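You operate a simulated robot arm through the tools that you are given. There is no shell and no other tool. Be economical: measure what you need, move in short steps, check, and stop when the job is done.

The job below is to be done with a simulated two-armed robot. You get a single attempt, and the scene is never put back.

Task
Crank diesel from the drum till the tank float stands at 300 litres.
Fine: slide the pump pipe coupling down and leave it so; open the drum vent knob and pump valve, close both after; the engine stays off.

Only the result counts: the job must be done as asked and must still hold three seconds after the hand-in. Knocking over, shifting, dropping, spilling or breaking anything else fails it.

Robot
Two 7-joint arms with fingered hands on one trunk, on a base that drives. Base frame: it is fixed to the floor where the robot stands at the start and does not move with it; the origin is under the middle of the robot, x ahead of it, y to its left, z up. Units: cm, rad, N and s.
The left shoulder is at the start at [5, 17, 131.4], the right one opposite. With the tool pointing down near the work surface each hand reaches from about 20 to 74 cm from the robot's upright axis, wherever it stands, measured 20 degrees to its own side. Places, roughly: dipstick lock knob [-40, -130, 160]; drain lock knob [-50, -130, 100]; drum pump crank [70, 10, 110]; drum pump valve [80, -10, 130]; drum vent knob [80, 30, 90]; fuel strainer lid knob [70, -30, 100]; pump pipe coupling [80, 0, 120]; supply valve [-70, -220, 100]; tank fill valve [0, -130, 180]; tank vent valve [-20, -130, 180]. Payload 4 kg a hand.
The tool frame of a hand sits at the grasp point between the pads (the TCP): z along the fingers, y along the line on which they close. The tips reach 2.6 cm beyond it. The gripper opens to 13.2 cm. The gripper's body begins 7.3 cm behind the TCP. The gripper is a hand of 4 fingers: y runs from the thumb to the fingers, the wrist lies at [0, 0, -22.4] in the tool frame, and closing takes about 1.5 s.
Orientation is that of the tool frame in the base frame, as a unit quaternion [w, x, y, z]. With the fingers straight down and closing along the base's y, the tool's x points along the base's -x, its y along +y and its z along -z.

Tools
- The arms move only by the tool apply_moves. It takes "left_rows", "right_rows" or both (then of equal length, played together; a hand with none holds still); each is a list that holds one entry, the list of rows, each a list of 7 numbers: the shift along the tool's x, y, z in units of 40 mm (1.0 is 40 mm), then the turn, a rotation vector about the tool's x, y, z in units of 8 degrees (1.0 is 8 degrees), then the finger opening in mm, from 0 to 132. In form: [[[tx, ty, tz, ax, ay, az, hand], ...]]. A call has 1 to 20 rows; each row shifts and turns the commanded pose from where the row before left it, along the tool's axes as they then stand. A call with a number of a shift or a turn outside -1 to 1 is refused whole. Rows are played at 5 a second. More than 5 cm and 0.15 rad between two rows, or a gripper value outside its range, and nothing of the call is played. A pose out of reach is approached as far as the arm can. The call stops where the force on the tool passes 50 N (or 10 N more than at its start, if that is more) or the arm is blocked; 0.2 s more then pass. The fingers move at their own pace (about 10.8 cm/s each) and stop on an object; they squeeze with about 30 N. The grip force told is the motor's: it shows also when the fingers shut on nothing. Time passes only in rows, and 0.2 s behind the last, so rows that do not move let the fingers close. The reply holds the time, the measured pose of the TCP, the force on the tool along the base axes, the opening and the grip force, in the units named above and with some noise, with the torque about the TCP (base axes, N m) and any sound that the robot's microphone picked up, and new pictures: "show" is both (left out), scene, wrist or none (wrist: the cameras of the hands that moved).
- Cameras (640 x 400 px; columns grow to the right, rows downward): "scene" is now at [12.98, 1.53, 151.87]; the picture's right is [0.16, -0.99, 0.00], its down [-0.32, -0.05, -0.94] and it looks along [0.93, 0.15, -0.33] (base axes); focal length 214 px, centre (320, 200). "left" rides on the left gripper at [-7.3, 0.6, -9.4] in its tool frame; the picture's right is [-0.08, -1.00, 0.00], its down [0.79, -0.06, -0.62] and it looks along [0.61, -0.05, 0.79] (tool axes); focal length 230 px, centre (320, 200). "right" rides on the right gripper at [7.3, 0.6, -9.4] in its tool frame; the picture's right is [-0.08, 1.00, 0.00], its down [-0.78, -0.06, -0.62] and it looks along [-0.61, -0.05, 0.79] (tool axes); focal length 230 px, centre (320, 200). There is no depth. A picture from a camera that has moved, and an enlarged one, comes with that camera's place and axes in the base frame and with its lens.
- slide_trunk(by): slides the trunk up (or, below 0, down) by that many cm; the arms and the scene camera ride with it, the base frame stays. It gives what a move gives, with no picture.
- steer(legs): drives the robot by 1 to 6 legs, each [ahead, left, turn to the left] in cm, cm and rad, along the robot's own axes; the way and the turn of a leg run together, so that a leg with both is an arc; at most 150 cm and 3.142 rad a leg. The arms and the cameras ride along, it lands a little off, and it stops where it bumps. It gives what a move gives, and a new picture of the scene camera.
- set_grasp(shape, hand): the hand has 4 fingers and takes this shape, open, in about a second: jaw (thumb against the fingers, like two jaws); tri (thumb and two fingers); tip (a fingertip pinch); poke (one finger out to press); point (the index stretched); flat (the hand flat); cup (the hand cupped); fist (a fist). The gripper value then closes the fingers along that shape, each until it touches; the sizes above hold for jaw. It gives what a move gives, with no picture.
- turn_head(pan, tilt): turns the head with the scene camera to pan (to the left, within 1.396 rad either way) and tilt (down, from -0.506 to 1.204), counted from straight ahead of the robot. It gives what a move gives, and a new picture of the scene camera.
- enlarge(camera, box): a new picture of the part [left, top, right, bottom] of that camera's present view, enlarged. It takes no simulated time.
- close_job(): hands the job in; it is judged then, once.

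Work in short steps. Places have to be worked out from the pictures, the camera data and where the tool is seen: move nearer, look again, correct. Check each grasp and each placing, and mend what went wrong. You have 120 turns and 260 pictures in all, those below and enlarged ones among them. Open the grippers and draw the arms clear of the work before you hand the job in, unless the task says otherwise; then end with one line.

The tools are called after "Request:" as a command line: name --argument value ..., lists and objects as JSON in quotes. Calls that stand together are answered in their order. apply_moves: Moves the arms, as the interface text tells. Its arguments: {"type":"object","properties":{"left_rows":{"type":"array","items":{"type":"array","items":{"type":"array","items":{"type":"number"}}}},"right_rows":{"type":"array","items":{"type":"array","items":{"type":"array","items":{"type":"number"}}}},"show":{"type":"string","enum":["both","scene","wrist","none"]}},"required":[]} The other tools are called the same way: slide_trunk (by) slides the trunk up or down; set_grasp (shape, hand) gives the hand a shape; steer (legs) drives the base; turn_head (pan, tilt) turns the head that bears the scene camera; enlarge (camera, box) takes an enlarged picture of a part of a camera's view; close_job () hands the job in.

At the start:

```text
time_s: 0.0
left_tcp_pos: [40.12, 22.54, 148.64]
left_orientation: [0.0, 0.0, 1.0, 0.0]
left_ft_force: [-0.4, 0.6, -0.2]
left_wrist_torque: [-0.03, -0.02, -0.04]
left_gripper_width: 13.17
left_gripper_force: 0.1
left_shape: jaw
right_tcp_pos: [37.27, -11.46, 149.27]
right_orientation: [-0.001, 0.0, 1.0, -0.001]
right_ft_force: [0.4, 0.1, -0.1]
right_wrist_torque: [0.0, 0.0, 0.01]
right_gripper_width: 13.19
right_gripper_force: 0.1
right_shape: jaw
trunk travel left (down, up): [-32.5, 2.6]
robot x, y, heading: [-0.29, -0.22, 0.003]
head pan, tilt: [0.161, 0.333]
```

scene: 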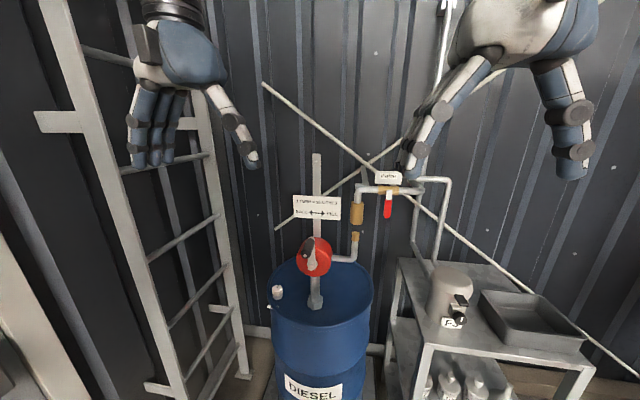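
right: 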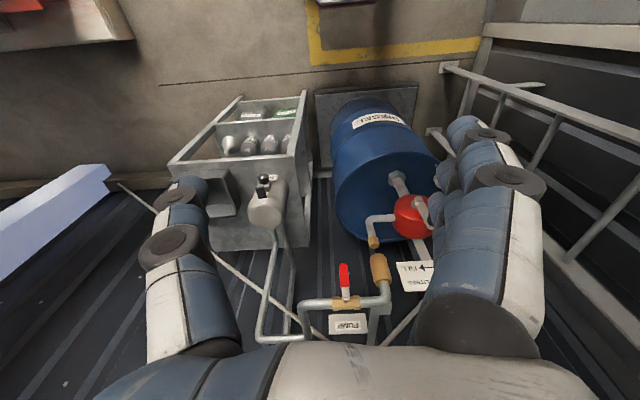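
left: 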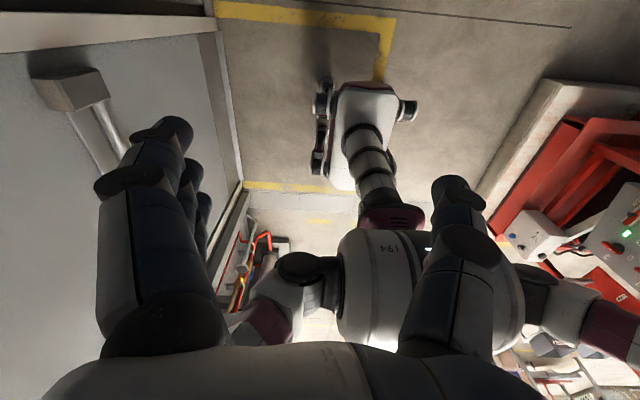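

The drum, pump, coupling and valve are in front. I'll zoom in on the pump and valve region for details.

Request:
enlarge --camera "scene" --box '[250, 150, 410, 250]'

Request:
enlarge --camera "scene" --box '[250, 220, 410, 320]'

Request:
turn_head --pan -1.3 --tilt 0.1

```text
4.00 times, centred on (330, 200) of scene
camera zoom: at [12.98, 1.53, 151.87], right [0.16, -0.99, 0.0], down [-0.32, -0.05, -0.94], along [0.93, 0.15, -0.33], focal length 858 px, centre (280, 200)
```

zoom: 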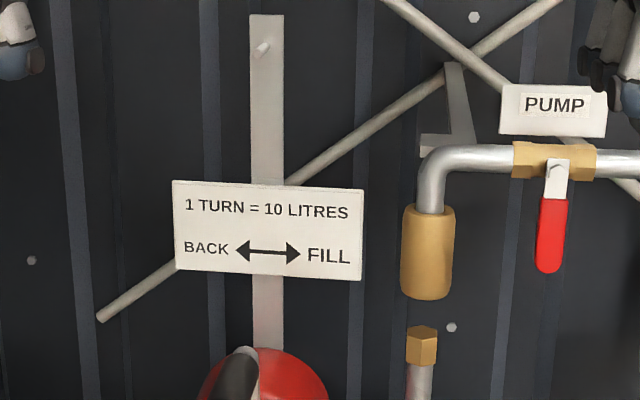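

```text
4.00 times, centred on (330, 270) of scene
camera zoom: at [12.98, 1.53, 151.87], right [0.16, -0.99, 0.0], down [-0.32, -0.05, -0.94], along [0.93, 0.15, -0.33], focal length 858 px, centre (280, -80)
```

zoom: 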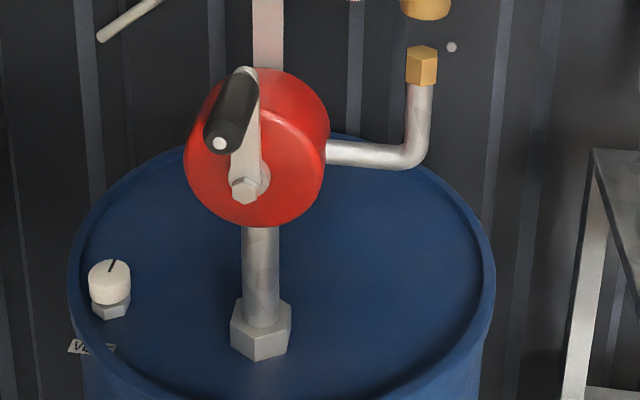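

```text
time_s: 1.6
left_tcp_pos: [40.0, 22.59, 148.53]
left_orientation: [0.0, 0.0, 1.0, 0.0]
left_ft_force: [-0.3, -0.1, -0.1]
left_wrist_torque: [0.01, -0.02, -0.01]
left_gripper_width: 13.2
left_gripper_force: 0.1
left_shape: jaw
right_tcp_pos: [37.15, -11.38, 149.21]
right_orientation: [0.0, 0.0, 1.0, 0.0]
right_ft_force: [-0.4, -0.1, 0.1]
right_wrist_torque: [-0.05, 0.05, -0.05]
right_gripper_width: 13.19
right_gripper_force: 0.1
right_shape: jaw
trunk travel left (down, up): [-32.5, 2.6]
robot x, y, heading: [0.07, 0.02, 0.003]
head pan, tilt: [-1.3, 0.099]
camera scene: at [6.25, -8.83, 154.05], right [-0.96, -0.27, 0.0], down [-0.03, 0.1, -0.99], along [0.27, -0.96, -0.1], focal length 214 px, centre (320, 200)
```

scene: 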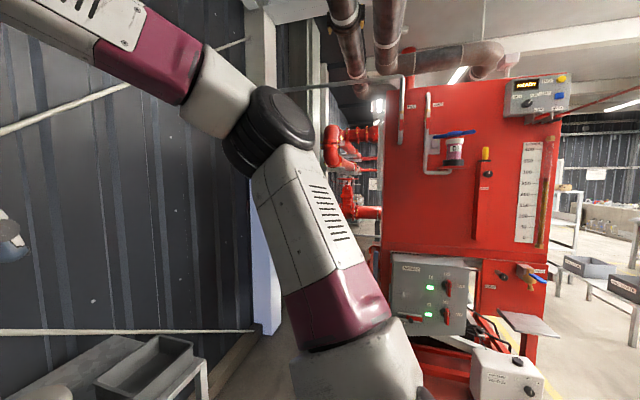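

The red tank with its scale is to the right. I zoom on the float gauge, fill valve and vent.

Request:
enlarge --camera "scene" --box '[460, 130, 588, 250]'

Request:
enlarge --camera "scene" --box '[380, 60, 540, 180]'

Request:
enlarge --camera "scene" --box '[460, 60, 588, 140]'

Request:
enlarge --camera "scene" --box '[380, 240, 570, 400]'

```text
3.33 times, centred on (524, 190) of scene
camera zoom: at [6.25, -8.83, 154.05], right [-0.96, -0.27, 0.0], down [-0.03, 0.1, -0.99], along [0.27, -0.96, -0.1], focal length 715 px, centre (-360, 233)
```

zoom: 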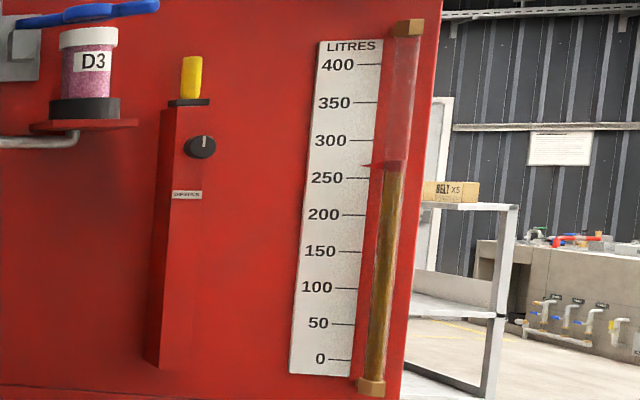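

```text
3.33 times, centred on (460, 120) of scene
camera zoom: at [6.25, -8.83, 154.05], right [-0.96, -0.27, 0.0], down [-0.03, 0.1, -0.99], along [0.27, -0.96, -0.1], focal length 715 px, centre (-147, 467)
```

zoom: 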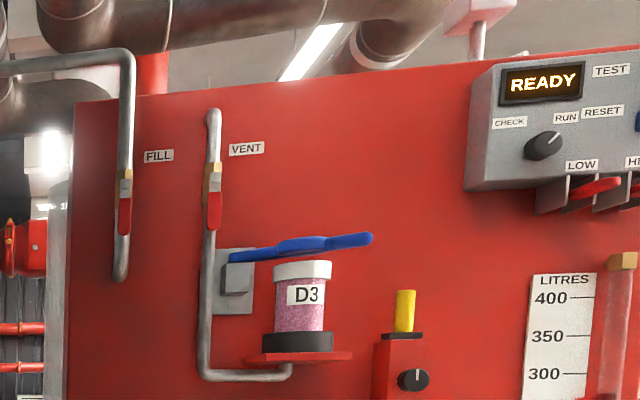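

```text
5.00 times, centred on (524, 100) of scene
camera zoom: at [6.25, -8.83, 154.05], right [-0.96, -0.27, 0.0], down [-0.03, 0.1, -0.99], along [0.27, -0.96, -0.1], focal length 1072 px, centre (-700, 700)
```

zoom: 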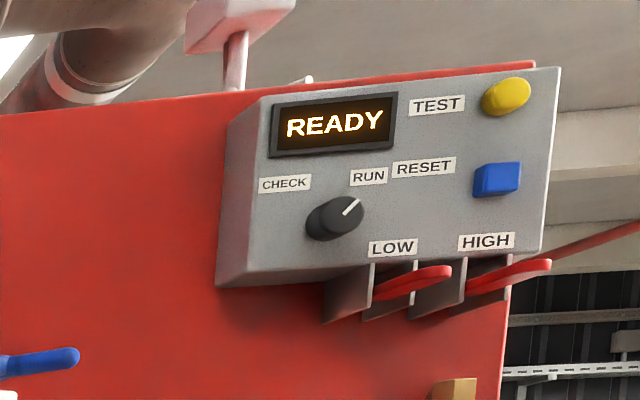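

```text
2.50 times, centred on (475, 320) of scene
camera zoom: at [6.25, -8.83, 154.05], right [-0.96, -0.27, 0.0], down [-0.03, 0.1, -0.99], along [0.27, -0.96, -0.1], focal length 536 px, centre (-68, -100)
```

zoom: 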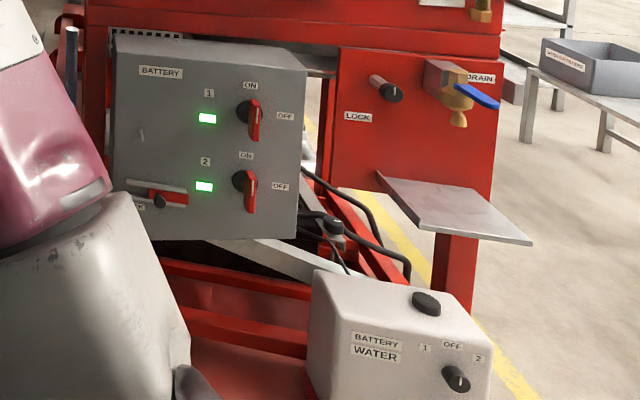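

The float reads about 267 L, so roughly 3.3 turns are needed; fill and tank vent handles look in line with their pipes (open). Now I look down in front to check clearance for driving closer.

Request:
turn_head --pan 0.0 --tilt 1.0

```text
time_s: 3.0
left_tcp_pos: [40.16, 22.62, 148.6]
left_orientation: [0.0, 0.0, 1.0, 0.0]
left_ft_force: [0.2, 0.3, 0.7]
left_wrist_torque: [0.01, -0.01, 0.0]
left_gripper_width: 13.16
left_gripper_force: 0.0
left_shape: jaw
right_tcp_pos: [37.14, -11.41, 149.2]
right_orientation: [0.0, 0.0, 1.0, 0.0]
right_ft_force: [-0.2, -0.1, 0.2]
right_wrist_torque: [0.0, 0.01, 0.02]
right_gripper_width: 13.2
right_gripper_force: 0.0
right_shape: jaw
trunk travel left (down, up): [-32.5, 2.6]
robot x, y, heading: [0.37, 0.19, -0.002]
head pan, tilt: [0.0, 1.0]
camera scene: at [10.75, 0.03, 146.24], right [0.0, -1.0, 0.0], down [-0.84, 0.0, -0.54], along [0.54, 0.0, -0.84], focal length 214 px, centre (320, 200)
```

scene: 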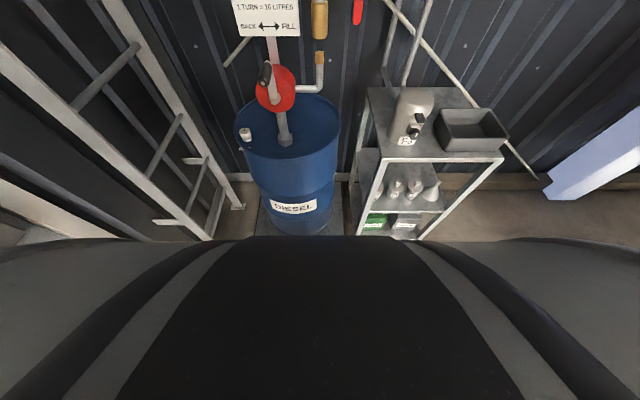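

The drum front is about 68 cm ahead, so there is room. I drive ahead 12 cm to bring everything into comfortable reach.

Request:
steer --legs '[[12, 0, 0]]'

Request:
turn_head --pan 0.0 --tilt 0.4

```text
time_s: 4.3
left_tcp_pos: [52.01, 22.58, 148.55]
left_orientation: [0.001, 0.001, 1.0, 0.0]
left_ft_force: [0.4, 0.1, -1.1]
left_wrist_torque: [-0.02, 0.02, -0.01]
left_gripper_width: 13.19
left_gripper_force: 0.1
left_shape: jaw
right_tcp_pos: [49.1, -11.44, 149.24]
right_orientation: [-0.001, 0.0, 1.0, 0.0]
right_ft_force: [1.8, 0.0, -1.2]
right_wrist_torque: [0.01, 0.02, 0.06]
right_gripper_width: 13.17
right_gripper_force: 0.1
right_shape: jaw
trunk travel left (down, up): [-32.5, 2.6]
robot x, y, heading: [11.61, -0.19, 0.003]
head pan, tilt: [0.0, 1.0]
camera scene: at [22.58, 0.03, 146.24], right [0.0, -1.0, 0.0], down [-0.84, 0.0, -0.54], along [0.54, 0.0, -0.84], focal length 214 px, centre (320, 200)
```

scene: 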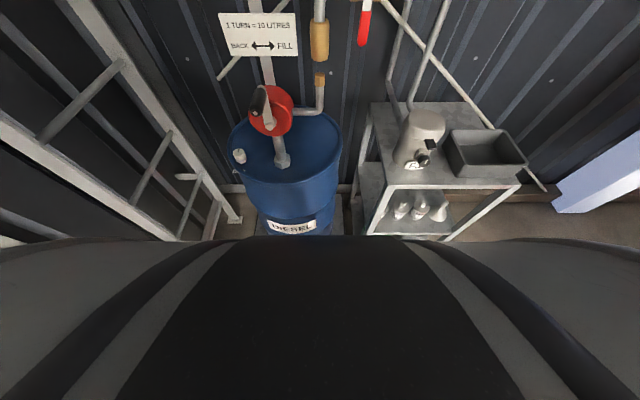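

```text
time_s: 5.3
left_tcp_pos: [51.9, 22.64, 148.66]
left_orientation: [0.0, 0.0, 1.0, 0.0]
left_ft_force: [0.4, -0.1, -0.1]
left_wrist_torque: [0.01, 0.03, 0.04]
left_gripper_width: 13.16
left_gripper_force: 0.0
left_shape: jaw
right_tcp_pos: [49.04, -11.4, 149.32]
right_orientation: [0.0, 0.0, 1.0, 0.0]
right_ft_force: [0.1, 0.4, -1.0]
right_wrist_torque: [-0.02, 0.0, 0.01]
right_gripper_width: 13.18
right_gripper_force: 0.1
right_shape: jaw
trunk travel left (down, up): [-32.5, 2.6]
robot x, y, heading: [11.99, 0.21, 0.003]
head pan, tilt: [0.0, 0.4]
camera scene: at [24.91, 0.03, 151.25], right [0.0, -1.0, 0.0], down [-0.39, 0.0, -0.92], along [0.92, 0.0, -0.39], focal length 214 px, centre (320, 200)
```

scene: 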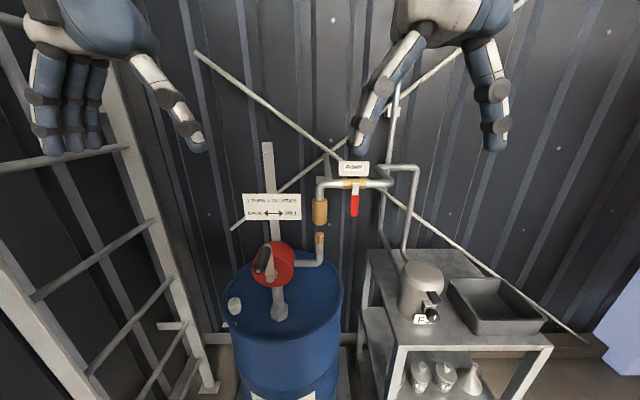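

Everything is in view. I rotate the right hand so its fingers point forward (+x), moving forward and down a bit, to prepare to grip the coupling at about (78, 0, 125).

Request:
apply_moves --right_rows '[[[0, 0, 0.35, 0, -1, 0, 100], [0, 0, 0.35, 0, -1, 0, 100], [0, 0, 0.35, 0, -1, 0, 100], [0, 0, 0.35, 0, -1, 0, 100], [0, 0, 0.35, 0, -1, 0, 100], [0, 0, 0.35, 0, -1, 0, 100], [0, 0, 0.35, 0, -1, 0, 100], [0, 0, 0.35, 0, -1, 0, 100], [0, 0, 0.35, 0, -1, 0, 100], [0, 0, 0.35, 0, -1, 0, 100], [0, 0, 0.35, 0, -1, 0, 100], [0, 0, 0, 0, -0.25, 0, 100], [0, 0, 0, 0, 0, 0, 100]]]'

```text
time_s: 8.1
left_tcp_pos: [52.06, 22.63, 148.68]
left_orientation: [0.0, 0.0, 1.0, 0.0]
left_ft_force: [0.8, 0.2, 0.3]
left_wrist_torque: [0.04, 0.01, 0.02]
left_gripper_width: 13.15
left_gripper_force: 0.1
left_shape: jaw
right_tcp_pos: [60.0, -9.98, 139.57]
right_orientation: [0.708, 0.002, 0.706, -0.001]
right_ft_force: [-0.5, -0.1, 0.0]
right_wrist_torque: [0.0, -0.01, -0.03]
right_gripper_width: 10.05
right_gripper_force: 0.1
right_shape: jaw
right hand out of reach, approached as far as the arm can: row 9, 10, 11
trunk travel left (down, up): [-32.5, 2.6]
robot x, y, heading: [11.66, -0.51, 0.003]
head pan, tilt: [0.0, 0.4]
camera scene: at [24.91, 0.03, 151.26], right [0.0, -1.0, 0.0], down [-0.39, 0.0, -0.92], along [0.92, 0.0, -0.39], focal length 214 px, centre (320, 200)
camera right: at [50.73, -9.43, 132.41], right [0.0, 1.0, 0.08], down [-0.62, -0.06, 0.78], along [0.79, -0.05, 0.62], focal length 230 px, centre (320, 200)
```

scene: 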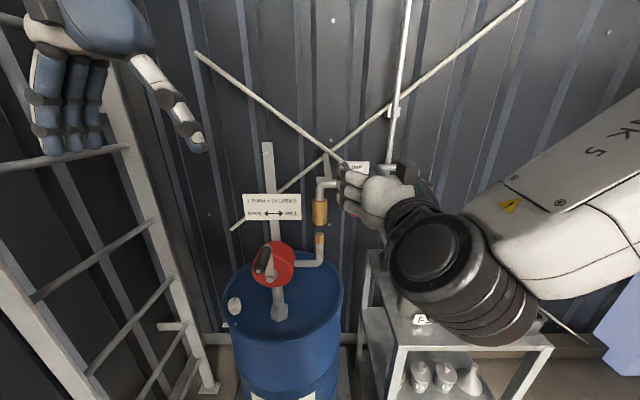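
right: 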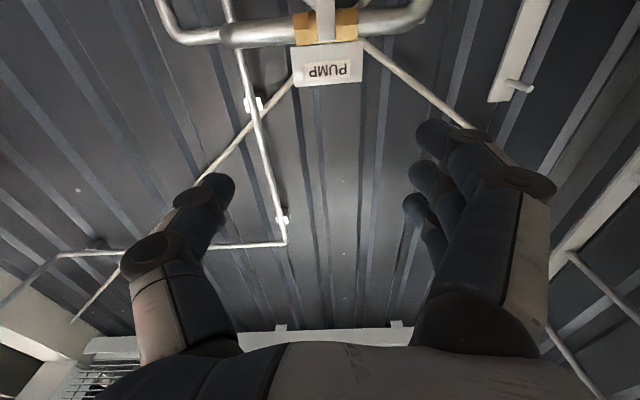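

The hand points forward now. I move it to a pregrasp about 12 cm in front of the coupling, at (66, 0, 124.5).

Request:
apply_moves --right_rows '[[[0.75, 0.5, 0.3, 0, 0, 0, 80], [0.75, 0.5, 0.3, 0, 0, 0, 80], [0.75, 0.5, 0.3, 0, 0, 0, 80], [0.75, 0.5, 0.3, 0, 0, 0, 80], [0.75, 0.5, 0.3, 0, 0, 0, 80], [0, 0, 0, 0, 0, 0, 80]]]'

```text
time_s: 9.5
left_tcp_pos: [51.94, 22.41, 148.63]
left_orientation: [0.001, -0.001, 1.0, 0.0]
left_ft_force: [1.0, 0.4, -0.1]
left_wrist_torque: [-0.03, 0.0, -0.02]
left_gripper_width: 13.19
left_gripper_force: 0.0
left_shape: jaw
right_tcp_pos: [66.24, -0.8, 125.38]
right_orientation: [0.71, 0.014, 0.704, 0.003]
right_ft_force: [0.6, 0.1, 0.1]
right_wrist_torque: [0.0, -0.01, 0.04]
right_gripper_width: 8.05
right_gripper_force: 0.1
right_shape: jaw
trunk travel left (down, up): [-32.5, 2.6]
robot x, y, heading: [11.56, 0.26, -0.003]
head pan, tilt: [0.0, 0.4]
camera scene: at [24.87, -0.03, 151.26], right [0.0, -1.0, 0.0], down [-0.39, 0.0, -0.92], along [0.92, 0.0, -0.39], focal length 214 px, centre (320, 200)
camera right: at [57.2, 0.05, 118.05], right [0.02, 0.99, 0.1], down [-0.62, -0.07, 0.78], along [0.78, -0.08, 0.62], focal length 230 px, centre (320, 200)
```

scene: 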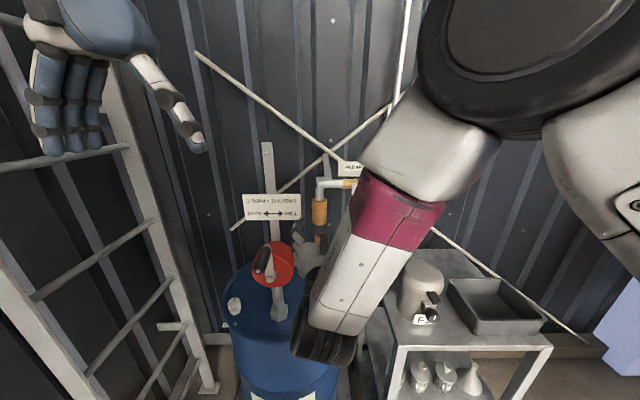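
right: 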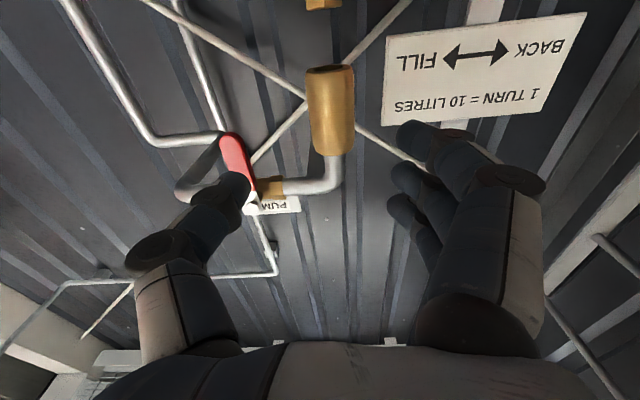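

Coupling measured at (78, -0.1), z 121.3–128.9; the red valve lever hangs at y≈-8.2 close to my thumb. I narrow the opening to 56 mm, shift left and down slightly, and advance.

Request:
apply_moves --right_rows '[[[0.4, 0.22, 0, 0, 0, 0, 56], [0, 0, 0, 0, 0, 0, 56], [0, 0, 0.5, 0, 0, 0, 56], [0, 0, 0.5, 0, 0, 0, 56], [0, 0, 0.5, 0, 0, 0, 56], [0, 0, 0, 0, 0, 0, 56]]]'

```text
time_s: 11.1
left_tcp_pos: [51.91, 22.53, 148.65]
left_orientation: [0.0, 0.0, 1.0, 0.0]
left_ft_force: [0.1, 0.6, -0.5]
left_wrist_torque: [-0.02, -0.05, -0.03]
left_gripper_width: 13.18
left_gripper_force: 0.1
left_shape: jaw
right_tcp_pos: [73.34, -2.89, 125.17]
right_orientation: [0.709, 0.053, 0.703, 0.002]
right_ft_force: [0.5, 0.4, 0.2]
right_wrist_torque: [-0.03, -0.02, -0.01]
right_gripper_width: 5.68
right_gripper_force: 0.0
right_shape: jaw
trunk travel left (down, up): [-32.5, 2.6]
robot x, y, heading: [11.54, 0.13, 0.003]
head pan, tilt: [0.0, 0.4]
stopped in row 6 (right hand): the arm was blocked; the commanded pose is now the measured one
camera scene: at [24.92, 0.0, 151.26], right [0.0, -1.0, 0.0], down [-0.39, 0.0, -0.92], along [0.92, 0.0, -0.39], focal length 214 px, centre (320, 200)
camera right: at [64.39, -1.02, 118.03], right [0.07, 0.99, 0.15], down [-0.63, -0.08, 0.77], along [0.77, -0.15, 0.61], focal length 230 px, centre (320, 200)
```

scene: 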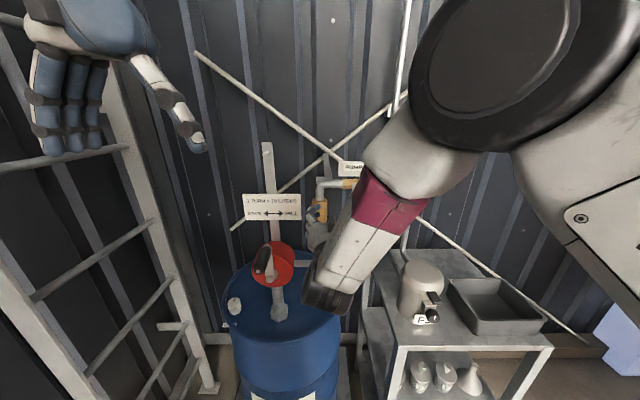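
right: 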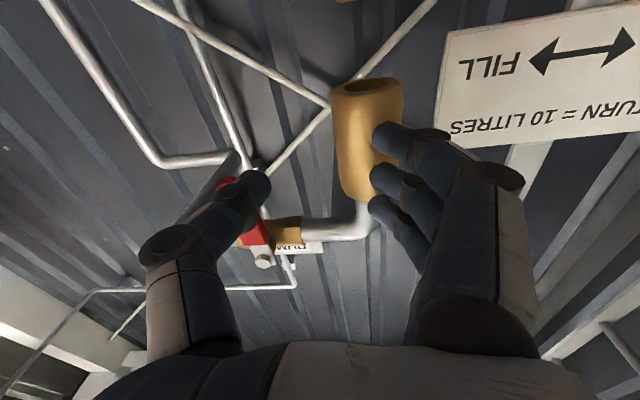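

The hand drifted to y≈-2.9 with a twist and no contact force, so the arm is at a joint limit here. I back out, then drive left so the coupling sits in front of the right shoulder.

Request:
apply_moves --right_rows '[[[0, 0, -0.7, 0, 0, 0, 56], [0, 0, -0.7, 0, 0, 0, 56], [0, 0, -0.7, 0, 0, 0, 56], [0, 0, -0.7, 0, 0, 0, 56], [0, 0, 0, 0, 0, 0, 56]]]'

Request:
steer --legs '[[0, 12, 0]]'

```text
time_s: 12.5
left_tcp_pos: [51.88, 22.56, 148.63]
left_orientation: [0.0, -0.001, 1.0, 0.0]
left_ft_force: [-0.3, -0.5, -0.1]
left_wrist_torque: [0.02, 0.02, 0.03]
left_gripper_width: 13.18
left_gripper_force: 0.0
left_shape: jaw
right_tcp_pos: [63.55, -4.24, 126.65]
right_orientation: [0.704, 0.101, 0.703, 0.009]
right_ft_force: [-0.2, 0.2, -0.4]
right_wrist_torque: [0.06, -0.07, -0.01]
right_gripper_width: 5.66
right_gripper_force: 0.1
right_shape: jaw
trunk travel left (down, up): [-32.5, 2.6]
robot x, y, heading: [11.75, -0.22, 0.006]
head pan, tilt: [0.0, 0.4]
stopped in row 5 (right hand): the arm was blocked; the commanded pose is now the measured one
camera scene: at [24.88, 0.01, 151.26], right [0.0, -1.0, 0.0], down [-0.39, 0.0, -0.92], along [0.92, 0.0, -0.39], focal length 214 px, centre (320, 200)
camera right: at [54.5, -1.29, 119.68], right [0.13, 0.96, 0.23], down [-0.63, -0.1, 0.77], along [0.77, -0.25, 0.59], focal length 230 px, centre (320, 200)
```

scene: 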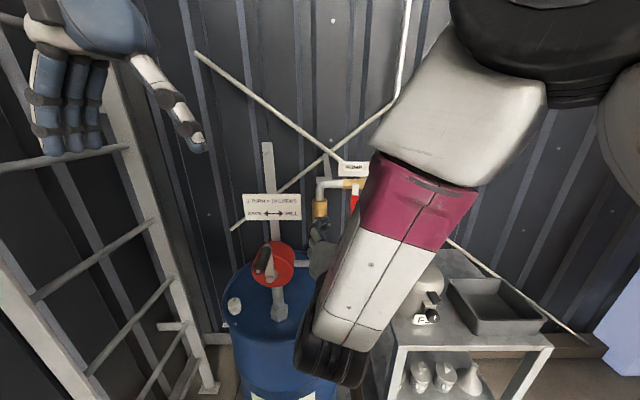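
right: 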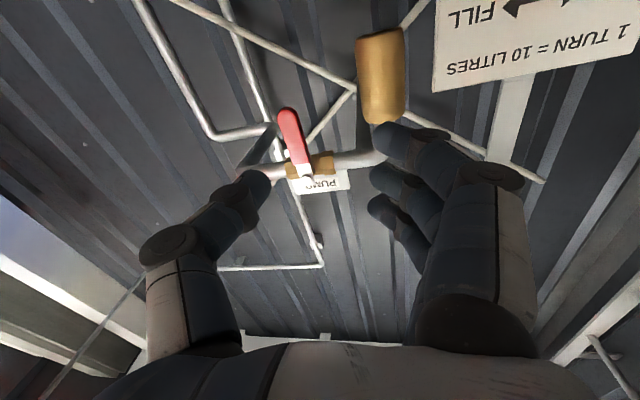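

```text
time_s: 14.2
left_tcp_pos: [52.04, 34.5, 148.61]
left_orientation: [0.0, 0.002, 1.0, 0.001]
left_ft_force: [0.7, 1.0, -0.1]
left_wrist_torque: [-0.01, 0.01, 0.01]
left_gripper_width: 13.19
left_gripper_force: 0.1
left_shape: jaw
right_tcp_pos: [63.55, 7.68, 126.65]
right_orientation: [0.704, 0.104, 0.703, 0.007]
right_ft_force: [-0.2, -0.6, -0.4]
right_wrist_torque: [-0.01, -0.02, 0.01]
right_gripper_width: 5.68
right_gripper_force: 0.0
right_shape: jaw
trunk travel left (down, up): [-32.5, 2.6]
robot x, y, heading: [11.87, 12.13, 0.001]
head pan, tilt: [0.0, 0.4]
camera scene: at [24.92, 12.03, 151.26], right [0.0, -1.0, 0.0], down [-0.39, 0.0, -0.92], along [0.92, 0.0, -0.39], focal length 214 px, centre (320, 200)
```

scene: 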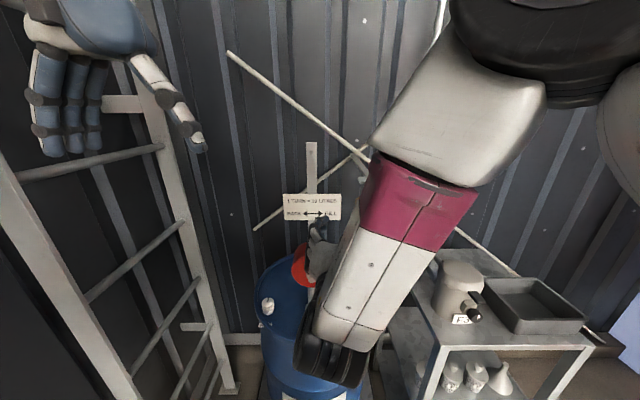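

Driven left 12 cm. Now I untwist the hand and bring it back in front of the coupling at about (65, 0, 124).

Request:
apply_moves --right_rows '[[[0.1, -0.3, 0.05, -0.49, 0, -0.56, 56], [0.1, -0.3, 0.05, -0.49, 0, -0.56, 56], [0.15, -0.45, 0.1, 0, 0, 0, 56], [0.15, -0.45, 0.1, 0, 0, 0, 56], [0.15, -0.45, 0.1, 0, 0, 0, 56], [0, 0, 0, 0, 0, 0, 56]]]'

```text
time_s: 15.6
left_tcp_pos: [52.01, 34.54, 148.67]
left_orientation: [0.0, 0.002, 1.0, 0.0]
left_ft_force: [0.5, 0.4, 1.0]
left_wrist_torque: [-0.02, 0.01, 0.01]
left_gripper_width: 13.18
left_gripper_force: 0.1
left_shape: jaw
right_tcp_pos: [64.75, -0.05, 123.59]
right_orientation: [0.707, -0.001, 0.707, 0.001]
right_ft_force: [-0.4, 0.7, -0.1]
right_wrist_torque: [0.0, 0.01, -0.04]
right_gripper_width: 5.67
right_gripper_force: 0.2
right_shape: jaw
trunk travel left (down, up): [-32.5, 2.6]
robot x, y, heading: [11.89, 12.22, -0.007]
head pan, tilt: [0.0, 0.4]
camera scene: at [24.89, 12.05, 151.26], right [0.0, -1.0, 0.0], down [-0.39, 0.0, -0.92], along [0.92, 0.0, -0.39], focal length 214 px, centre (320, 200)
camera right: at [55.53, 0.45, 116.35], right [0.0, 1.0, 0.08], down [-0.62, -0.06, 0.78], along [0.79, -0.05, 0.62], focal length 230 px, centre (320, 200)
```

scene: 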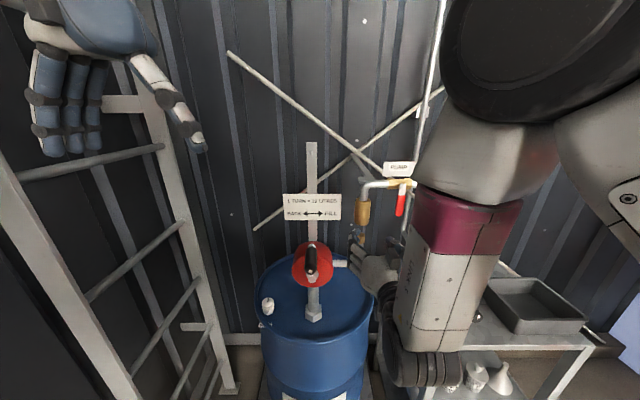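
right: 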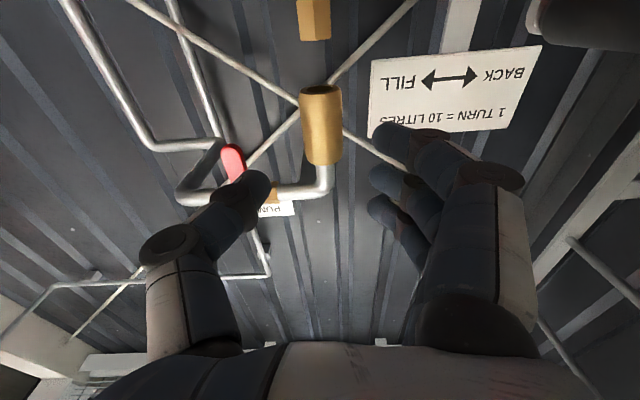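

Pose is exact now: coupling at (78, -0.15, 124.6). I shift slightly left and down (clearing the lever), then advance to x≈77.5 in small rows.

Request:
apply_moves --right_rows '[[[0.15, 0.11, 0, 0, 0, 0, 52], [0, 0, 0.55, 0, 0, 0, 52], [0, 0, 0.55, 0, 0, 0, 52], [0, 0, 0.55, 0, 0, 0, 52], [0, 0, 0.55, 0, 0, 0, 52], [0, 0, 0.5, 0, 0, 0, 52], [0, 0, 0.45, 0, 0, 0, 52], [0, 0, 0, 0, 0, 0, 52]]]'

```text
time_s: 17.4
left_tcp_pos: [52.07, 34.47, 148.74]
left_orientation: [0.0, 0.001, 1.0, 0.001]
left_ft_force: [-0.7, 0.5, 0.9]
left_wrist_torque: [0.02, -0.01, -0.02]
left_gripper_width: 13.18
left_gripper_force: 0.0
left_shape: jaw
right_tcp_pos: [77.55, 0.38, 123.25]
right_orientation: [0.707, 0.001, 0.707, -0.001]
right_ft_force: [0.1, -0.3, -0.5]
right_wrist_torque: [-0.01, -0.05, -0.01]
right_gripper_width: 5.27
right_gripper_force: 0.2
right_shape: jaw
trunk travel left (down, up): [-32.5, 2.6]
robot x, y, heading: [11.6, 11.96, -0.002]
head pan, tilt: [0.0, 0.4]
camera scene: at [24.89, 12.02, 151.26], right [0.0, -1.0, 0.0], down [-0.39, 0.0, -0.92], along [0.92, 0.0, -0.39], focal length 214 px, centre (320, 200)
camera right: at [68.24, 0.95, 115.97], right [0.0, 1.0, 0.08], down [-0.62, -0.06, 0.78], along [0.79, -0.05, 0.62], focal length 230 px, centre (320, 200)
```

scene: 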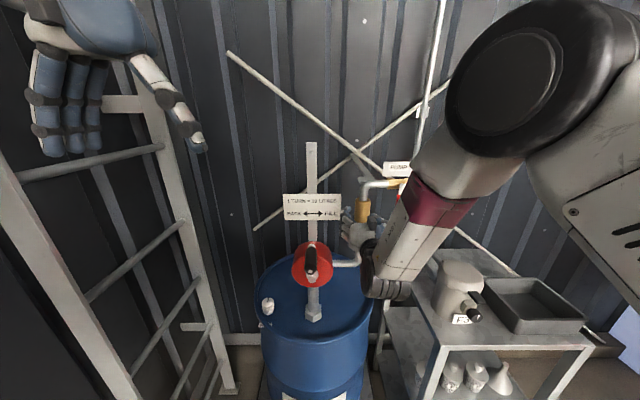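
right: 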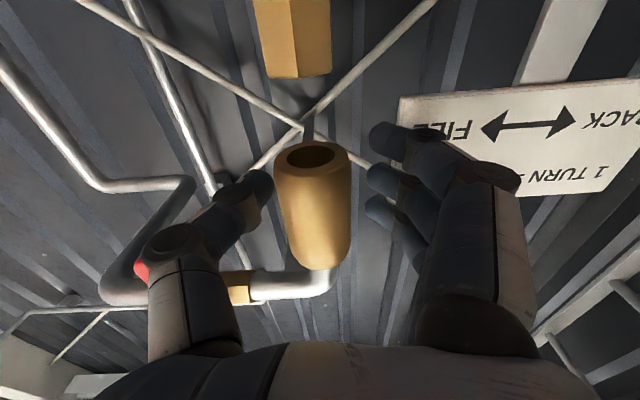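

The coupling is between thumb and fingers with no contact yet. I close the hand on it.

Request:
apply_moves --right_rows '[[[0, 0, 0, 0, 0, 0, 30], [0, 0, 0, 0, 0, 0, 25], [0, 0, 0, 0, 0, 0, 25], [0, 0, 0, 0, 0, 0, 25], [0, 0, 0, 0, 0, 0, 25]]]' --show "wrist"

```text
time_s: 18.6
left_tcp_pos: [52.1, 34.38, 148.6]
left_orientation: [0.0, 0.002, 1.0, 0.0]
left_ft_force: [0.0, -0.5, 0.3]
left_wrist_torque: [-0.02, 0.02, -0.01]
left_gripper_width: 13.17
left_gripper_force: 0.1
left_shape: jaw
right_tcp_pos: [77.5, 0.3, 123.18]
right_orientation: [0.708, 0.0, 0.707, 0.001]
right_ft_force: [5.0, -3.1, -0.6]
right_wrist_torque: [-0.31, 0.01, -0.04]
right_gripper_width: 3.21
right_gripper_force: 30.7
right_shape: jaw
trunk travel left (down, up): [-32.5, 2.6]
robot x, y, heading: [11.92, 11.9, -0.003]
head pan, tilt: [0.0, 0.4]
camera right: at [68.31, 0.88, 115.91], right [0.0, 1.0, 0.08], down [-0.62, -0.06, 0.78], along [0.79, -0.05, 0.62], focal length 230 px, centre (320, 200)
```

right: 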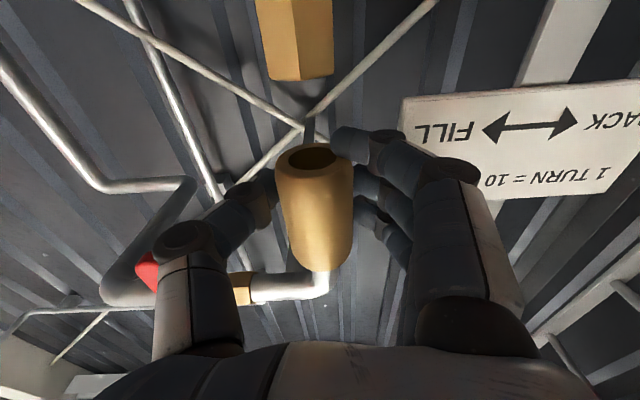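

Gripped at 30 N. I slide it down along the pipe (+tool x) in 6 mm steps until it meets its stop.

Request:
apply_moves --right_rows '[[[0.15, 0, 0, 0, 0, 0, 25], [0.15, 0, 0, 0, 0, 0, 25], [0.15, 0, 0, 0, 0, 0, 25], [0.15, 0, 0, 0, 0, 0, 25], [0.15, 0, 0, 0, 0, 0, 25]]]' --show "both"

```text
time_s: 19.8
left_tcp_pos: [52.05, 34.43, 148.53]
left_orientation: [0.0, 0.001, 1.0, 0.0]
left_ft_force: [-0.2, -0.7, 0.2]
left_wrist_torque: [0.01, -0.01, 0.02]
left_gripper_width: 13.18
left_gripper_force: 0.1
left_shape: jaw
right_tcp_pos: [77.61, 0.36, 120.15]
right_orientation: [0.707, 0.0, 0.707, 0.001]
right_ft_force: [0.1, -3.7, 0.4]
right_wrist_torque: [-0.32, 0.0, -0.05]
right_gripper_width: 3.22
right_gripper_force: 30.3
right_shape: jaw
trunk travel left (down, up): [-32.5, 2.6]
robot x, y, heading: [11.78, 11.94, -0.004]
head pan, tilt: [0.0, 0.4]
camera scene: at [24.92, 11.96, 151.26], right [0.0, -1.0, 0.0], down [-0.39, 0.0, -0.92], along [0.92, 0.0, -0.39], focal length 214 px, centre (320, 200)
camera right: at [68.33, 0.86, 112.92], right [0.0, 1.0, 0.08], down [-0.62, -0.06, 0.78], along [0.79, -0.05, 0.62], focal length 230 px, centre (320, 200)
```

scene: 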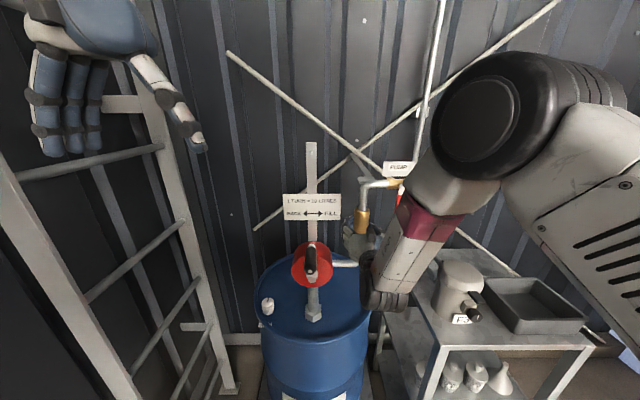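
right: 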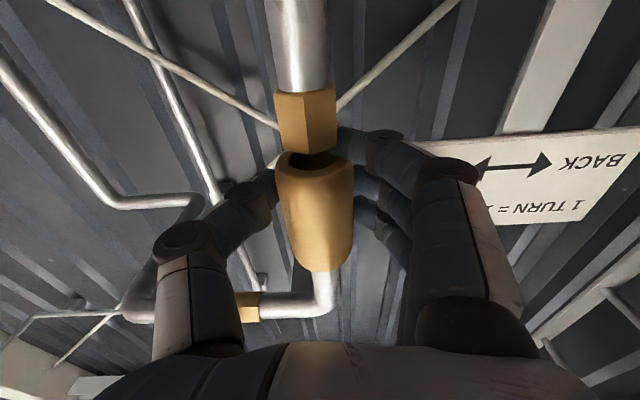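

It moved 3 cm down freely. I keep sliding until the force rises.

Request:
apply_moves --right_rows '[[[0.1, 0, 0, 0, 0, 0, 25], [0.1, 0, 0, 0, 0, 0, 25], [0.1, 0, 0, 0, 0, 0, 25], [0.1, 0, 0, 0, 0, 0, 25], [0.1, 0, 0, 0, 0, 0, 25]]]' --show "wrist"

```text
time_s: 21.0
left_tcp_pos: [52.12, 34.35, 148.56]
left_orientation: [0.0, 0.002, 1.0, 0.0]
left_ft_force: [-0.3, -0.1, 0.4]
left_wrist_torque: [0.02, 0.0, 0.01]
left_gripper_width: 13.17
left_gripper_force: 0.1
left_shape: jaw
right_tcp_pos: [77.6, 0.25, 118.16]
right_orientation: [0.708, 0.001, 0.706, 0.001]
right_ft_force: [6.6, -5.6, 6.4]
right_wrist_torque: [-0.26, -0.1, 0.0]
right_gripper_width: 3.22
right_gripper_force: 30.3
right_shape: jaw
trunk travel left (down, up): [-32.5, 2.6]
robot x, y, heading: [12.24, 11.59, -0.004]
head pan, tilt: [0.0, 0.4]
camera right: at [68.31, 0.9, 110.87], right [0.0, 1.0, 0.08], down [-0.62, -0.06, 0.78], along [0.79, -0.05, 0.62], focal length 230 px, centre (320, 200)
```

right: 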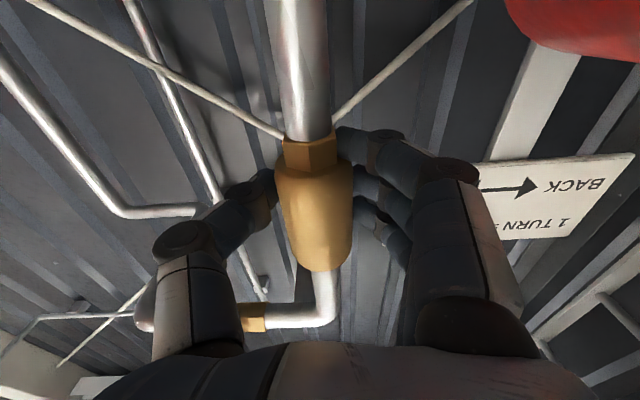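

It is now sliding over the nut; force 6 N. Continuing down.

Request:
apply_moves --right_rows '[[[0.1, 0, 0, 0, 0, 0, 25], [0.1, 0, 0, 0, 0, 0, 25], [0.1, 0, 0, 0, 0, 0, 25], [0.1, 0, 0, 0, 0, 0, 25], [0.1, 0, 0, 0, 0, 0, 25]]]' --show "wrist"

```text
time_s: 22.2
left_tcp_pos: [51.86, 34.37, 148.67]
left_orientation: [0.001, 0.001, 1.0, 0.0]
left_ft_force: [1.1, 0.2, -0.3]
left_wrist_torque: [0.0, -0.04, 0.05]
left_gripper_width: 13.15
left_gripper_force: 0.1
left_shape: jaw
right_tcp_pos: [77.4, 0.47, 116.9]
right_orientation: [0.714, 0.001, 0.701, 0.0]
right_ft_force: [13.6, -9.4, 39.7]
right_wrist_torque: [-0.42, -0.6, -0.01]
right_gripper_width: 3.17
right_gripper_force: 30.0
right_shape: jaw
trunk travel left (down, up): [-32.5, 2.6]
robot x, y, heading: [11.98, 11.54, 0.002]
head pan, tilt: [0.0, 0.4]
camera right: at [68.36, 1.0, 109.5], right [0.0, 1.0, 0.08], down [-0.63, -0.06, 0.77], along [0.78, -0.05, 0.63], focal length 230 px, centre (320, 200)
```

right: 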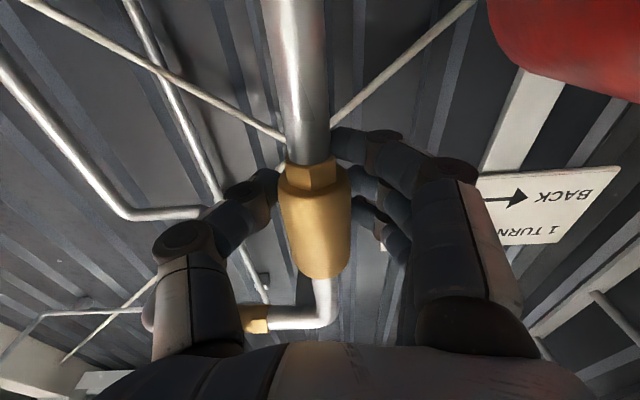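

The force rose to 40 N with less motion: end stop reached (6.3 cm travel). I relieve the command, open and back off to look.

Request:
apply_moves --right_rows '[[[-0.17, 0, 0, 0, 0, 0, 25], [0, 0, 0, 0, 0, 0, 52], [0, 0, 0, 0, 0, 0, 56], [0, 0, 0, 0, 0, 0, 56], [0, 0, -0.5, 0, 0, 0, 56], [0, 0, -0.7, 0, 0, 0, 56], [0, 0, -0.7, 0, 0, 0, 56], [0, 0, -0.7, 0, 0, 0, 56], [0, 0, 0, 0, 0, 0, 56]]]'

```text
time_s: 24.2
left_tcp_pos: [52.01, 34.44, 148.62]
left_orientation: [0.0, 0.002, 1.0, 0.0]
left_ft_force: [0.7, 0.0, -0.2]
left_wrist_torque: [0.0, 0.02, 0.02]
left_gripper_width: 13.19
left_gripper_force: 0.0
left_shape: jaw
right_tcp_pos: [66.98, 0.42, 116.93]
right_orientation: [0.708, 0.001, 0.706, 0.0]
right_ft_force: [0.4, 0.2, 0.3]
right_wrist_torque: [0.03, 0.01, 0.01]
right_gripper_width: 5.6
right_gripper_force: 0.0
right_shape: jaw
trunk travel left (down, up): [-32.5, 2.6]
robot x, y, heading: [11.64, 11.83, -0.007]
head pan, tilt: [0.0, 0.4]
camera scene: at [24.97, 11.99, 151.25], right [0.0, -1.0, 0.0], down [-0.39, 0.0, -0.92], along [0.92, 0.0, -0.39], focal length 214 px, centre (320, 200)
camera right: at [57.94, 0.99, 109.67], right [0.0, 1.0, 0.08], down [-0.62, -0.06, 0.78], along [0.79, -0.05, 0.62], focal length 230 px, centre (320, 200)
```

scene: 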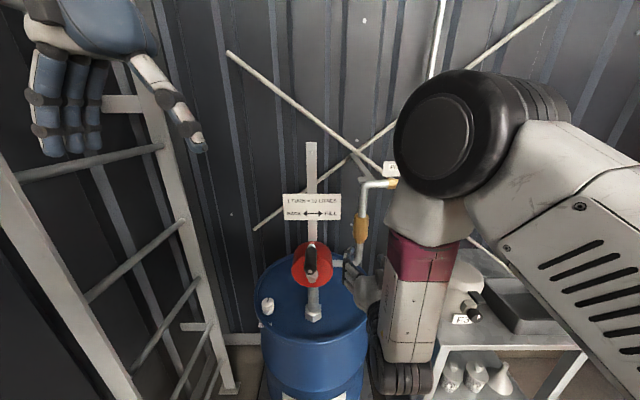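
right: 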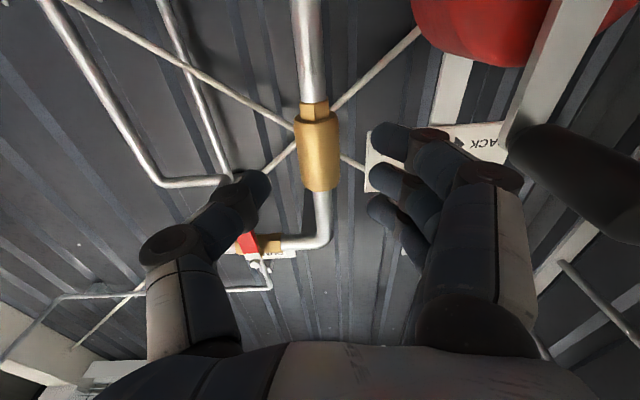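

The coupling stays down over the nut. Next the pump valve: I bring the right hand in front of the lever (y≈-8.5) for a closer look at it.

Request:
apply_moves --right_rows '[[[0, -0.3, -0.5, 0, 0, 0, 80], [0, -0.5, -0.5, 0, 0, 0, 80], [-0.25, -0.5, -0.2, 0, 0, 0, 80], [-0.25, -0.5, 0, 0, 0, 0, 80], [-0.25, -0.45, 0, 0, 0, 0, 80], [-0.25, 0, 0, 0, 0, 0, 80], [0, 0, 0, 0, 0, 0, 80]]]' --show "wrist"

Request:
enlarge --camera "right" --box '[220, 40, 420, 165]'

```text
time_s: 25.8
left_tcp_pos: [51.95, 34.49, 148.72]
left_orientation: [0.001, 0.002, 1.0, 0.001]
left_ft_force: [-0.6, -0.7, -0.2]
left_wrist_torque: [0.01, 0.0, -0.02]
left_gripper_width: 13.19
left_gripper_force: 0.0
left_shape: jaw
right_tcp_pos: [63.08, -10.78, 120.21]
right_orientation: [0.704, 0.041, 0.709, -0.003]
right_ft_force: [0.5, 0.1, -0.4]
right_wrist_torque: [-0.03, 0.0, 0.02]
right_gripper_width: 7.96
right_gripper_force: 0.0
right_shape: jaw
right hand out of reach, approached as far as the arm can: row 6
trunk travel left (down, up): [-32.5, 2.6]
robot x, y, heading: [12.09, 12.01, -0.002]
head pan, tilt: [0.0, 0.4]
camera right: at [53.77, -9.27, 113.15], right [0.07, 0.99, 0.13], down [-0.62, -0.06, 0.79], along [0.79, -0.13, 0.61], focal length 230 px, centre (320, 200)
```

right: 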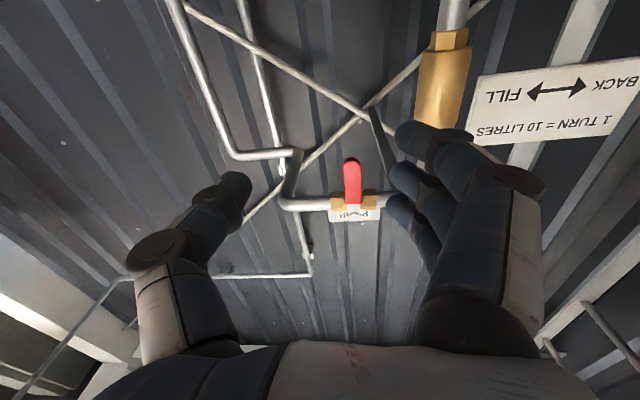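

```text
3.20 times, centred on (320, 102) of right
camera zoom: at [53.77, -9.27, 113.15], right [0.07, 0.99, 0.13], down [-0.62, -0.06, 0.79], along [0.79, -0.13, 0.61], focal length 736 px, centre (320, 512)
```

zoom: 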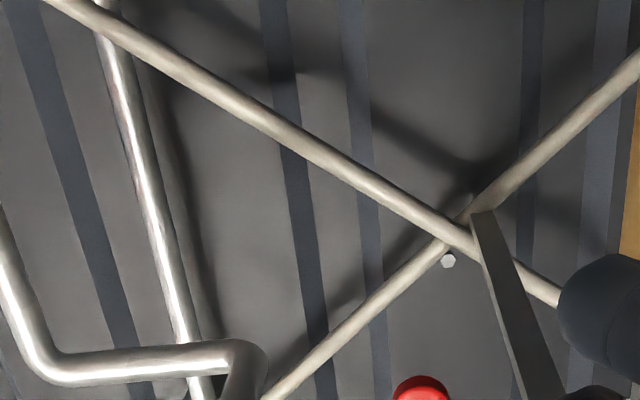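

I enlarge the valve itself for stops or lever-side hints.

Request:
enlarge --camera "right" --box '[280, 145, 408, 225]'

```text
5.00 times, centred on (344, 185) of right
camera zoom: at [53.77, -9.27, 113.15], right [0.07, 0.99, 0.13], down [-0.62, -0.06, 0.79], along [0.79, -0.13, 0.61], focal length 1150 px, centre (200, 275)
```

zoom: 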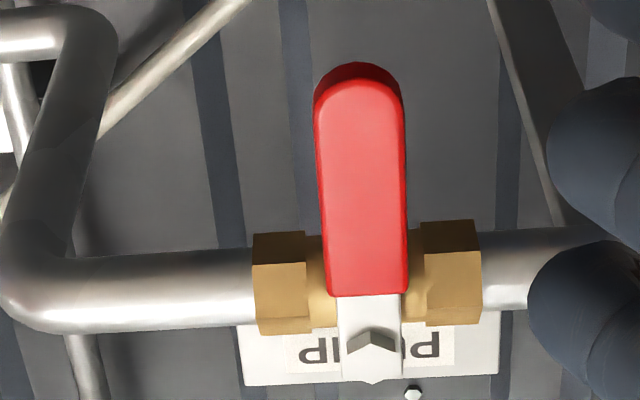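

Triangulating, the lever pivot is near (76.5, -8.9, 133.3) and the lever hangs to z≈125. I straighten the hand and approach with it open around the lever at (73.5, -8.9, 127).

Request:
apply_moves --right_rows '[[[0, 0.1, 0.3, -0.44, -0.05, -0.39, 60], [-0.4, 0.2, 0.3, 0, 0, 0, 60], [-0.5, 0.17, 0.3, 0, 0, 0, 60], [-0.5, 0, 0.3, 0, 0, 0, 60], [-0.3, 0, 0.3, 0, 0, 0, 60], [0, 0, 0, 0, 0, 0, 60]]]' --show "wrist"

```text
time_s: 27.2
left_tcp_pos: [52.04, 34.48, 148.64]
left_orientation: [0.0, 0.002, 1.0, 0.001]
left_ft_force: [0.2, 0.1, 0.1]
left_wrist_torque: [-0.03, 0.01, -0.02]
left_gripper_width: 13.2
left_gripper_force: 0.0
left_shape: jaw
right_tcp_pos: [65.71, -8.08, 127.19]
right_orientation: [0.707, 0.045, 0.706, 0.007]
right_ft_force: [0.0, 0.6, -0.5]
right_wrist_torque: [0.03, -0.01, -0.01]
right_gripper_width: 6.09
right_gripper_force: 0.0
right_shape: jaw
right hand out of reach, approached as far as the arm can: row 1, 4, 5
trunk travel left (down, up): [-32.5, 2.6]
robot x, y, heading: [11.9, 12.06, -0.004]
head pan, tilt: [0.0, 0.4]
camera right: at [56.47, -6.49, 120.01], right [0.05, 0.99, 0.15], down [-0.62, -0.08, 0.78], along [0.78, -0.13, 0.61], focal length 230 px, centre (320, 200)
```

right: 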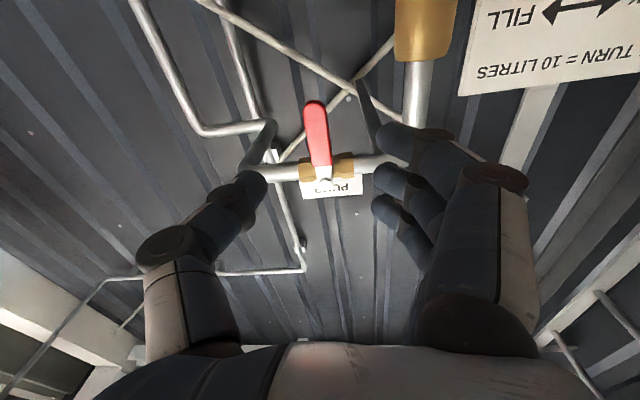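

The wrist can't roll further that way, so I'll push the lever with one finger instead. I set the right hand to "poke" and look.

Request:
set_grasp --hand "right" --shape "poke"

Request:
apply_moves --right_rows '[[[0, 0, 0, 0, 0, 0, 60], [0, 0, 0, 0, 0, 0, 60]]]'

```text
time_s: 28.1
left_tcp_pos: [52.02, 34.45, 148.63]
left_orientation: [0.0, 0.001, 1.0, -0.001]
left_ft_force: [0.1, -1.0, -0.7]
left_wrist_torque: [0.01, -0.01, 0.01]
left_gripper_width: 13.19
left_gripper_force: 0.0
left_shape: jaw
right_tcp_pos: [65.55, -7.95, 127.56]
right_orientation: [0.709, 0.044, 0.703, 0.01]
right_ft_force: [0.8, 0.0, -0.5]
right_wrist_torque: [-0.02, 0.0, -0.01]
right_gripper_width: 0.01
right_gripper_force: 0.2
right_shape: poke
trunk travel left (down, up): [-32.5, 2.6]
robot x, y, heading: [12.12, 12.02, -0.01]
head pan, tilt: [0.0, 0.4]
```

```text
time_s: 28.7
left_tcp_pos: [52.04, 34.49, 148.68]
left_orientation: [0.001, 0.002, 1.0, 0.0]
left_ft_force: [0.5, -0.2, 0.0]
left_wrist_torque: [-0.01, -0.02, 0.0]
left_gripper_width: 13.2
left_gripper_force: 0.1
left_shape: jaw
right_tcp_pos: [65.63, -7.79, 127.7]
right_orientation: [0.71, 0.043, 0.703, 0.01]
right_ft_force: [0.5, 0.8, 0.4]
right_wrist_torque: [0.03, -0.03, 0.02]
right_gripper_width: 0.01
right_gripper_force: 0.1
right_shape: poke
trunk travel left (down, up): [-32.5, 2.6]
robot x, y, heading: [11.84, 11.92, -0.003]
head pan, tilt: [0.0, 0.4]
camera scene: at [24.92, 12.01, 151.26], right [0.0, -1.0, 0.0], down [-0.39, 0.0, -0.92], along [0.92, 0.0, -0.39], focal length 214 px, centre (320, 200)
camera right: at [56.52, -6.26, 120.37], right [0.05, 0.99, 0.15], down [-0.63, -0.09, 0.77], along [0.78, -0.13, 0.62], focal length 230 px, centre (320, 200)
```

scene: 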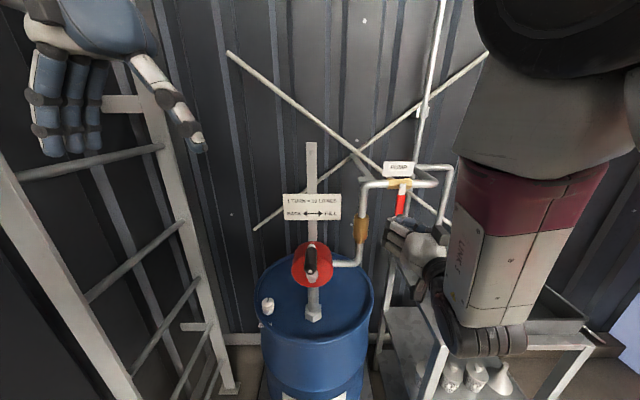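
right: 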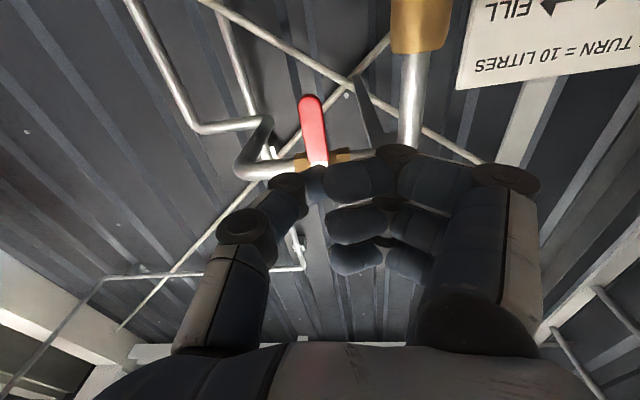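

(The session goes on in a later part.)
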